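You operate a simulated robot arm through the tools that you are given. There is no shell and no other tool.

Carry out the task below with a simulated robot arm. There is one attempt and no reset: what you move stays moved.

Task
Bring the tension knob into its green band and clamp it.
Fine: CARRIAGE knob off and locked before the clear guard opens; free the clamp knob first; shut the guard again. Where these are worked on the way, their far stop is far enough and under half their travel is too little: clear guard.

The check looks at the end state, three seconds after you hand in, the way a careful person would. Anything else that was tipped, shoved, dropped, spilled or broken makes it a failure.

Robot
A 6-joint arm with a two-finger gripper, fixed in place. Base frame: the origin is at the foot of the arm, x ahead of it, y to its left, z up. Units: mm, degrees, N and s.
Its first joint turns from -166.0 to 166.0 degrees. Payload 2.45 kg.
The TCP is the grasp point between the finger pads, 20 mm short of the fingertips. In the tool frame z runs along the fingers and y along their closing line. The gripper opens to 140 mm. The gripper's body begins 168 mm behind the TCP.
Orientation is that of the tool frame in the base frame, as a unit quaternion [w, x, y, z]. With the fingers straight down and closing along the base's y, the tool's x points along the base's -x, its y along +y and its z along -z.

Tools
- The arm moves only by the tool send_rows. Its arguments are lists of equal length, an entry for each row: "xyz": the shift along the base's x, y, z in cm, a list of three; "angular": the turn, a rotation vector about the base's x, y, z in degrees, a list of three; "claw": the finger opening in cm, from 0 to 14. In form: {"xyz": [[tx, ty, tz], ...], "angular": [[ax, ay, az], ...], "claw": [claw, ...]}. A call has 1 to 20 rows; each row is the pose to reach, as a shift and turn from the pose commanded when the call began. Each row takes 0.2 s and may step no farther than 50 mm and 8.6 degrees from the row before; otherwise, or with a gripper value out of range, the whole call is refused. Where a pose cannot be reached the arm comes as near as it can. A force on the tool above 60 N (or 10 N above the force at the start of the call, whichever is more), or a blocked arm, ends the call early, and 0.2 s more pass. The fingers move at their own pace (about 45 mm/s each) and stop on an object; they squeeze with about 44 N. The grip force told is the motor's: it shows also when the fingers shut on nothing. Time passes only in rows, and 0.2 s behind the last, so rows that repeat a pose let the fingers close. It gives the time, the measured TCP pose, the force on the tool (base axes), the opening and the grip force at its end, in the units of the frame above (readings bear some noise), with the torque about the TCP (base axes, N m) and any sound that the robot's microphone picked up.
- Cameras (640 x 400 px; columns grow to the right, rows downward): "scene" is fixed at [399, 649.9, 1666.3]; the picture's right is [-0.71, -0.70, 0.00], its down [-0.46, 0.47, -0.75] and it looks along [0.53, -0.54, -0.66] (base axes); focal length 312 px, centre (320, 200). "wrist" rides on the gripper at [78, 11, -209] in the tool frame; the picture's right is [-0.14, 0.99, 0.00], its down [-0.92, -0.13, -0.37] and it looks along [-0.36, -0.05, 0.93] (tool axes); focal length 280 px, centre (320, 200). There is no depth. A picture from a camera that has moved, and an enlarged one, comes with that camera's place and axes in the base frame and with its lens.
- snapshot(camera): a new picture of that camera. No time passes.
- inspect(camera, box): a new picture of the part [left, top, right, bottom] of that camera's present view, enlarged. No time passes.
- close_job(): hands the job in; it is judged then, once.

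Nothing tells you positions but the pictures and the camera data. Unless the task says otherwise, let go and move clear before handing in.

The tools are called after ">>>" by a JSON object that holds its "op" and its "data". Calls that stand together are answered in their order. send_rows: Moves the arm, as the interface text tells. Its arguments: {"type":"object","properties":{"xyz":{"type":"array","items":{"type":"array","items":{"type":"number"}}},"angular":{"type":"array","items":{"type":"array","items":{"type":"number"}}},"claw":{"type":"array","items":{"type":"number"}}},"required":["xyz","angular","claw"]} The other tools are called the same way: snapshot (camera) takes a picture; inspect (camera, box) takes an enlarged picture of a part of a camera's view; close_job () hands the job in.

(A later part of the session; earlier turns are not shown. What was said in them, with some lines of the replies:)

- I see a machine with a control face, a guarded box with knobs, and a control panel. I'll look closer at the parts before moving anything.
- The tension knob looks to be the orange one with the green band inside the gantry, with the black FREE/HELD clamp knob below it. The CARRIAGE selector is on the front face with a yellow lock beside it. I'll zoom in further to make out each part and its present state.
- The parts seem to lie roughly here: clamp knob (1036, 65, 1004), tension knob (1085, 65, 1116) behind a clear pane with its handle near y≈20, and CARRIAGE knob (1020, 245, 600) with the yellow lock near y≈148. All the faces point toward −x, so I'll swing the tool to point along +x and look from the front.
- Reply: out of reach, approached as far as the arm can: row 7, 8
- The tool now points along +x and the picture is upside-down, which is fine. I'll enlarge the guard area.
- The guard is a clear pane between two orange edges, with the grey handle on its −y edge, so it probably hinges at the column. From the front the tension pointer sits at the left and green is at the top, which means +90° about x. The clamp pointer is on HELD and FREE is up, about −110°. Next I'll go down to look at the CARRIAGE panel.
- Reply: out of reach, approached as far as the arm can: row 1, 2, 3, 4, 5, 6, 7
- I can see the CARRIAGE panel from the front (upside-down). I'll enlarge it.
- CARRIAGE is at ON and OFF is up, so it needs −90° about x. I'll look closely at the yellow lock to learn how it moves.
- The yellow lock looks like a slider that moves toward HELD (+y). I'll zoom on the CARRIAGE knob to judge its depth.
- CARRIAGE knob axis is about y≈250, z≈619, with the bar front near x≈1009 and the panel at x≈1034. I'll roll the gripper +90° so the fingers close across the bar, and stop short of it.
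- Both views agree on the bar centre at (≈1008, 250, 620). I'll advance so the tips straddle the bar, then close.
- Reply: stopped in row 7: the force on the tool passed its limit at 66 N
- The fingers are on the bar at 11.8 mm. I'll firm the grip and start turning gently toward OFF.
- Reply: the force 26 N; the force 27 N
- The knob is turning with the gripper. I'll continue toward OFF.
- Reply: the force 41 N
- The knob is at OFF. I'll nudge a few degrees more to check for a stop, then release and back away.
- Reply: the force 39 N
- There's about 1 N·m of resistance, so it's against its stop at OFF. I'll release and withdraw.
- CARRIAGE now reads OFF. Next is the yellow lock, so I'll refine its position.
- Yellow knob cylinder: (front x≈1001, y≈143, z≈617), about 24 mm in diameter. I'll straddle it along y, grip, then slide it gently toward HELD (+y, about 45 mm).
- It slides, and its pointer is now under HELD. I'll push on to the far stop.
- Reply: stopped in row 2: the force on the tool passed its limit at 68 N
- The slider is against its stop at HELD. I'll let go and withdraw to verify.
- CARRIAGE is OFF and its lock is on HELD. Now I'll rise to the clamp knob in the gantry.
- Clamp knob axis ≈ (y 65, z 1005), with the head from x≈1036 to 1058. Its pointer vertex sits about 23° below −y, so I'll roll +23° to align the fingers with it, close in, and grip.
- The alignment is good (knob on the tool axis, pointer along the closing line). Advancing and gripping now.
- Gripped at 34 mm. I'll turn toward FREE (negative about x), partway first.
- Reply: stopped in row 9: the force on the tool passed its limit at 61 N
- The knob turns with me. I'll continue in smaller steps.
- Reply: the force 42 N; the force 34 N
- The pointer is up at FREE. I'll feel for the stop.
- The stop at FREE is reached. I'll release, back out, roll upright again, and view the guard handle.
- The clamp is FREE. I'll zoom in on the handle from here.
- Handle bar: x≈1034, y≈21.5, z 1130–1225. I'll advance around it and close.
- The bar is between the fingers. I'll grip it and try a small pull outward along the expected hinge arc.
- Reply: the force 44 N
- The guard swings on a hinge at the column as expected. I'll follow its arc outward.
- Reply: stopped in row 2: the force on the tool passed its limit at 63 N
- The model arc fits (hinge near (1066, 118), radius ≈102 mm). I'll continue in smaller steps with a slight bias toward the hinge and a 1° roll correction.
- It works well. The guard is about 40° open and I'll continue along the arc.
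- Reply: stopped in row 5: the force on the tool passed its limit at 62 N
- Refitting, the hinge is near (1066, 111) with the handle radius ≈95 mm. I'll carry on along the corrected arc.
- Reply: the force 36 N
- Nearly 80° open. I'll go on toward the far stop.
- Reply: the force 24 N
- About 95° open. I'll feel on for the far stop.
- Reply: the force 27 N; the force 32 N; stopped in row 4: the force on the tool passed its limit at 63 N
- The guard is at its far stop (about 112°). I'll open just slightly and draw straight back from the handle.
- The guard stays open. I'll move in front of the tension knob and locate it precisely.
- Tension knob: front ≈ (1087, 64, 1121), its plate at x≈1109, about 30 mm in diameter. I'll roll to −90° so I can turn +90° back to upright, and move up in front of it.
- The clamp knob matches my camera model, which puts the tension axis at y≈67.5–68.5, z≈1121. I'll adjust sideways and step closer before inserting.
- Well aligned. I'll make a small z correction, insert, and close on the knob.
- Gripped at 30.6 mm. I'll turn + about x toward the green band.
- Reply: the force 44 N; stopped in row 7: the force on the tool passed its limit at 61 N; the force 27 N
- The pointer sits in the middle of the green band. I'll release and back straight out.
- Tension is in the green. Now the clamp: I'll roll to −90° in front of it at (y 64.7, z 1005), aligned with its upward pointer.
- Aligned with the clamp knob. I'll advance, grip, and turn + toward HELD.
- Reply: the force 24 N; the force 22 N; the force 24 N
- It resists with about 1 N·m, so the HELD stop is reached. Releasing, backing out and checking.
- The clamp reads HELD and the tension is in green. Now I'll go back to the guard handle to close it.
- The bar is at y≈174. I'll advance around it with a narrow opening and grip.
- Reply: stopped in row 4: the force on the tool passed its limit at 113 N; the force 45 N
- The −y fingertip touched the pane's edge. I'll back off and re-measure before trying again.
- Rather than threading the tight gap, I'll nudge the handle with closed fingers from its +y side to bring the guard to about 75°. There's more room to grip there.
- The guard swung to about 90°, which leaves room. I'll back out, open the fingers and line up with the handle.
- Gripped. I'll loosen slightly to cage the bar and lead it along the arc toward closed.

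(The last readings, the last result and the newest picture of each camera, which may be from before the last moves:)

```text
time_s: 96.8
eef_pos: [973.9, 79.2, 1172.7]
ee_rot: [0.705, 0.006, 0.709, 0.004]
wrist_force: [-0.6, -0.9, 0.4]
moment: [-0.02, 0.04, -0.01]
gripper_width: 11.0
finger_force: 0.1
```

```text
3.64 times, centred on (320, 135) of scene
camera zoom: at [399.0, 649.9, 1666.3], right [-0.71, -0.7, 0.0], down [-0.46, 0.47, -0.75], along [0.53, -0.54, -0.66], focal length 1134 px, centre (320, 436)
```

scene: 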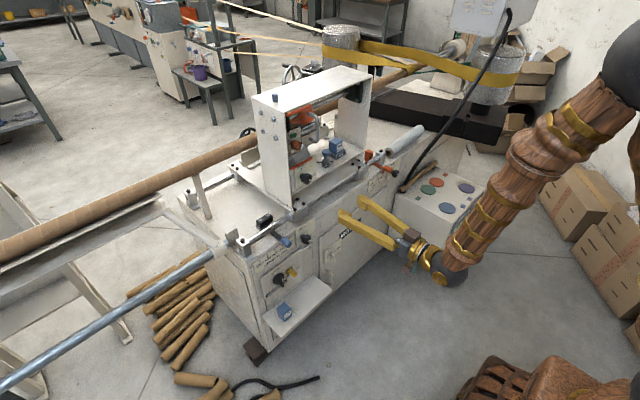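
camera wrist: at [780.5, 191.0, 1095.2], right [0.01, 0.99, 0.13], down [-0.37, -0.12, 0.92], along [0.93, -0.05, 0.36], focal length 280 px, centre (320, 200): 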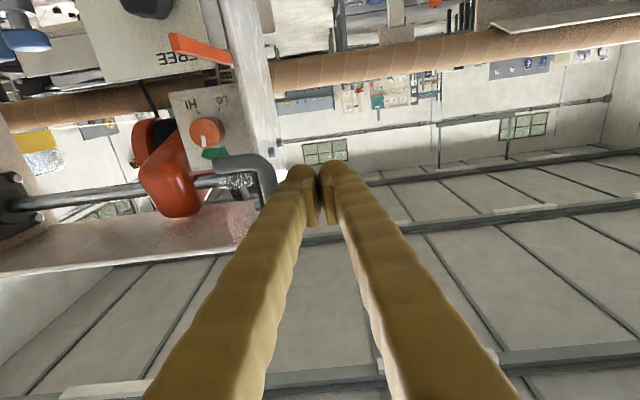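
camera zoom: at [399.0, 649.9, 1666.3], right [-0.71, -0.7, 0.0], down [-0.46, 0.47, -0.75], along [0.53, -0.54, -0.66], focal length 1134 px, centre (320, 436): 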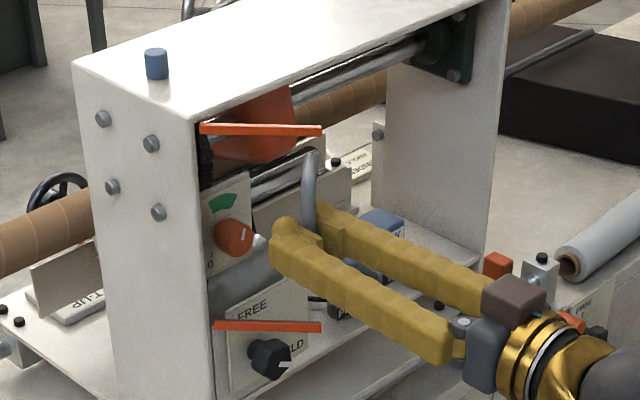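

That works very smoothly. I'll continue caging it along the rest of the arc to shut.

>>> {"op": "send_rows", "data": {"xyz": [[0.15, -0.48, 0], [0.41, -1.07, 0], [0.72, -1.64, 0], [1.06, -2.18, 0], [1.44, -2.7, 0], [1.85, -3.2, 0], [2.3, -3.66, 0], [2.78, -4.09, 0], [3.28, -4.49, 0], [3.82, -4.85, 0], [4.38, -5.17, 0], [4.96, -5.45, 0], [5.5, -5.68, 0], [5.6, -5.8, 0]], "angular": [[0, 0, 0], [0, 0, 0], [0, 0, 0], [0, 0, 0], [0, 0, 0], [0, 0, 0], [0, 0, 0], [0, 0, 0], [0, 0, 0], [0, 0, 0], [0, 0, 0], [0, 0, 0], [0, 0, 0], [0, 0, 0]], "claw": [1.1, 1.1, 1.1, 1.1, 1.1, 1.1, 1.1, 1.1, 1.1, 1.1, 1.1, 1.1, 1.1, 1.1]}}

>>> {"op": "inspect", "data": {"camera": "wrist", "box": [220, 60, 420, 260]}}

>>> {"op": "inspect", "data": {"camera": "scene", "box": [270, 80, 370, 190]}}

```text
time_s: 99.8
eef_pos: [1030.4, 20.6, 1171.6]
ee_rot: [0.706, 0.006, 0.709, 0.003]
wrist_force: [0.2, 0.7, -0.9]
moment: [-0.01, 0.02, 0.0]
gripper_width: 11.0
finger_force: 0.1
```

```text
2.00 times, centred on (320, 160) of wrist
camera zoom: at [821.3, 33.2, 1095.2], right [0.01, 0.99, 0.15], down [-0.37, -0.14, 0.92], along [0.93, -0.06, 0.36], focal length 561 px, centre (320, 280)
```

zoom: 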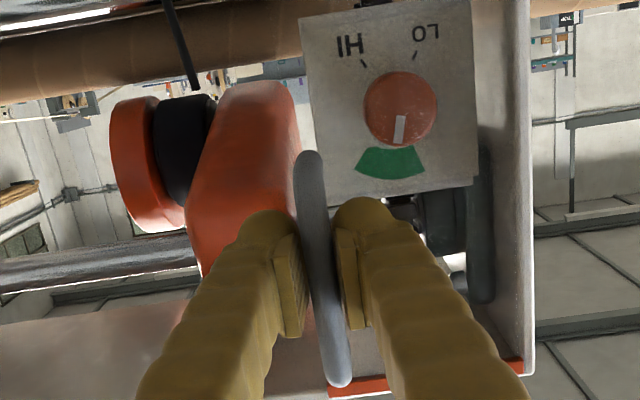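

```text
3.64 times, centred on (320, 135) of scene
camera zoom: at [399.0, 649.9, 1666.3], right [-0.71, -0.7, 0.0], down [-0.46, 0.47, -0.75], along [0.53, -0.54, -0.66], focal length 1134 px, centre (320, 436)
```

zoom: 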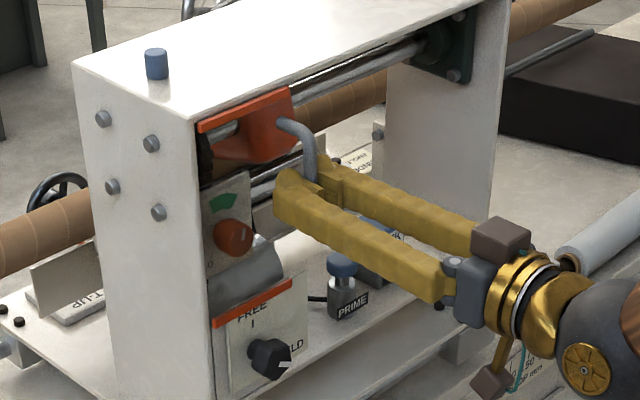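

It looks shut. To be sure, I'll back off, close the fingers, and press the handle bar lightly forward until it's firm.

>>> {"op": "send_rows", "data": {"xyz": [[0, 0.05, 0], [-3, 0.05, 0], [-6, 0.05, 0], [-6, 0.05, 0], [-4, 0.05, 0], [-2.8, 0.05, 0], [-2.3, 0.05, 0], [-2, 0.05, 0], [-1.8, 0.05, 0], [-1.6, 0.05, 0], [-1.4, 0.05, 0]], "angular": [[0, 0, 0], [0, 0, 0], [0, 0, 0], [0, 0, 0], [0, 0, 0], [0, 0, 0], [0, 0, 0], [0, 0, 0], [0, 0, 0], [0, 0, 0], [0, 0, 0]], "claw": [1.6, 1.6, 0, 0, 0, 0, 0, 0, 0, 0, 0]}}

>>> {"op": "inspect", "data": {"camera": "scene", "box": [270, 80, 370, 190]}}

```text
time_s: 101.8
eef_pos: [1009.3, 22.2, 1173.2]
ee_rot: [0.705, 0.007, 0.709, 0.003]
wrist_force: [-32.7, 1.7, 2.6]
moment: [-0.31, 0.04, 0.01]
gripper_width: 5.9
finger_force: 29.5
stopped in row 10: the force on the tool passed its limit at 70 N (the readings are from after the stop); the commanded pose is now the measured one
```

```text
3.64 times, centred on (320, 135) of scene
camera zoom: at [399.0, 649.9, 1666.3], right [-0.71, -0.7, 0.0], down [-0.46, 0.47, -0.75], along [0.53, -0.54, -0.66], focal length 1134 px, centre (320, 436)
```

zoom: 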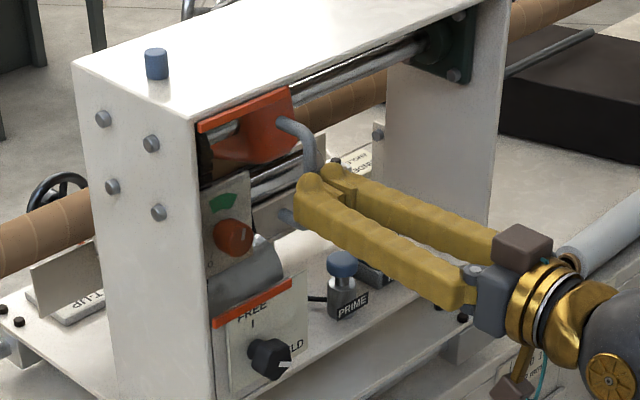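

It's firmly shut (70 N resistance). I'll open slightly so nothing drags, then withdraw well clear and check everything.

>>> {"op": "send_rows", "data": {"xyz": [[0, 0, 0], [0, 0, 0], [-1, 0, 0], [-4, 0, 0], [-8, 0, 0], [-12, 0, 0], [-15, 0, 0]], "angular": [[0, 0, 0], [0, 0, 0], [0, 0, 0], [0, 0, 0], [0, 0, 0], [0, 0, 0], [0, 0, 0]], "claw": [2, 2.4, 2.4, 2.4, 2.4, 4, 4]}}

>>> {"op": "snapshot", "data": {"camera": "wrist"}}

>>> {"op": "inspect", "data": {"camera": "wrist", "box": [240, 0, 400, 220]}}

>>> {"op": "inspect", "data": {"camera": "scene", "box": [270, 80, 370, 190]}}

>>> {"op": "inspect", "data": {"camera": "scene", "box": [240, 200, 360, 330]}}

```text
time_s: 103.4
eef_pos: [860.2, 21.2, 1174.7]
ee_rot: [0.705, 0.006, 0.709, 0.003]
wrist_force: [-1.5, -0.3, 0.2]
moment: [-0.05, 0.02, 0.0]
gripper_width: 40.2
finger_force: 0.1
```

```text
taken
camera wrist: at [651.6, 32.7, 1097.7], right [0.01, 0.99, 0.15], down [-0.36, -0.14, 0.92], along [0.93, -0.06, 0.36], focal length 280 px, centre (320, 200)
```

wrist: 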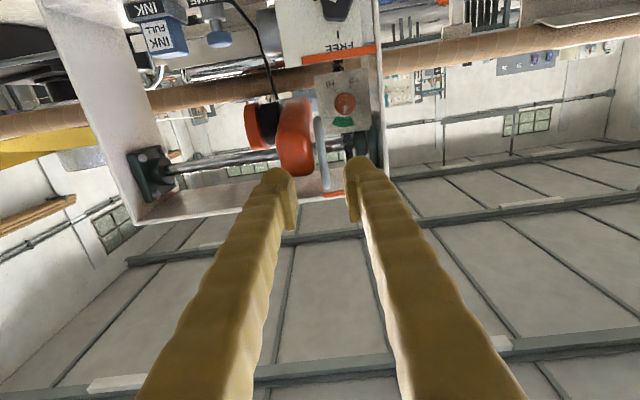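

```text
1.82 times, centred on (320, 110) of wrist
camera zoom: at [651.6, 32.7, 1097.7], right [0.01, 0.99, 0.15], down [-0.36, -0.14, 0.92], along [0.93, -0.06, 0.36], focal length 510 px, centre (320, 364)
```

zoom: 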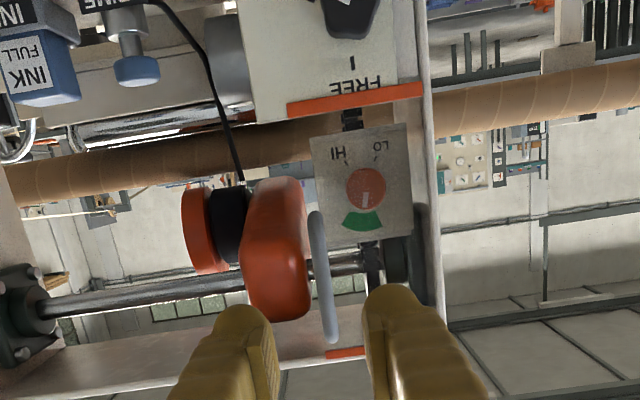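

```text
3.64 times, centred on (320, 135) of scene
camera zoom: at [399.0, 649.9, 1666.3], right [-0.71, -0.7, 0.0], down [-0.46, 0.47, -0.75], along [0.53, -0.54, -0.66], focal length 1134 px, centre (320, 436)
```

zoom: 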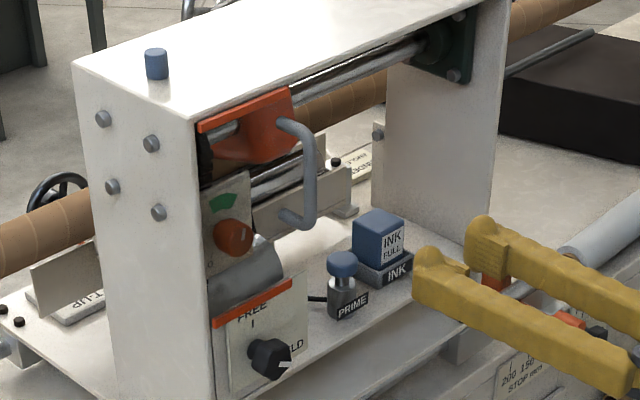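

```text
3.08 times, centred on (300, 265) of scene
camera zoom: at [399.0, 649.9, 1666.3], right [-0.71, -0.7, 0.0], down [-0.46, 0.47, -0.75], along [0.53, -0.54, -0.66], focal length 959 px, centre (382, 0)
```

zoom: 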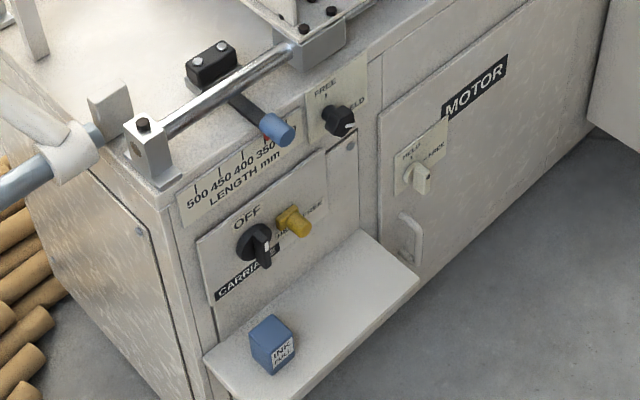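

Final state: tension in the green band, clamp on HELD, guard shut, CARRIAGE OFF and locked on HELD. The arm is clear and nothing else has moved, so I'm handing in.

>>> {"op": "close_job", "data": {}}

```text
The job is handed in.
```

The tension knob is in its green band and clamped, and the job is handed in. I don't have the check's result yet.

| Part | End state |
|---|---|
| CARRIAGE knob | Turned to OFF against its stop, with the yellow lock slid to HELD, before the guard was opened |
| Clamp knob | Turned to FREE before the tension was changed, then back to HELD against its stop |
| Tension knob | Pointer a few degrees off the middle of the green band |
| Clear guard | Opened to its far stop, then shut again and pressed until firm |

- **Contact with the guard:** while reaching for the handle to close it, one fingertip hit the edge of the open pane at about 113 N. I backed off at once. The guard swung freely and shut normally afterwards, and the pictures show no damage.
- **Surroundings:** the arm is clear of the machine. In the last pictures nothing else looks moved.
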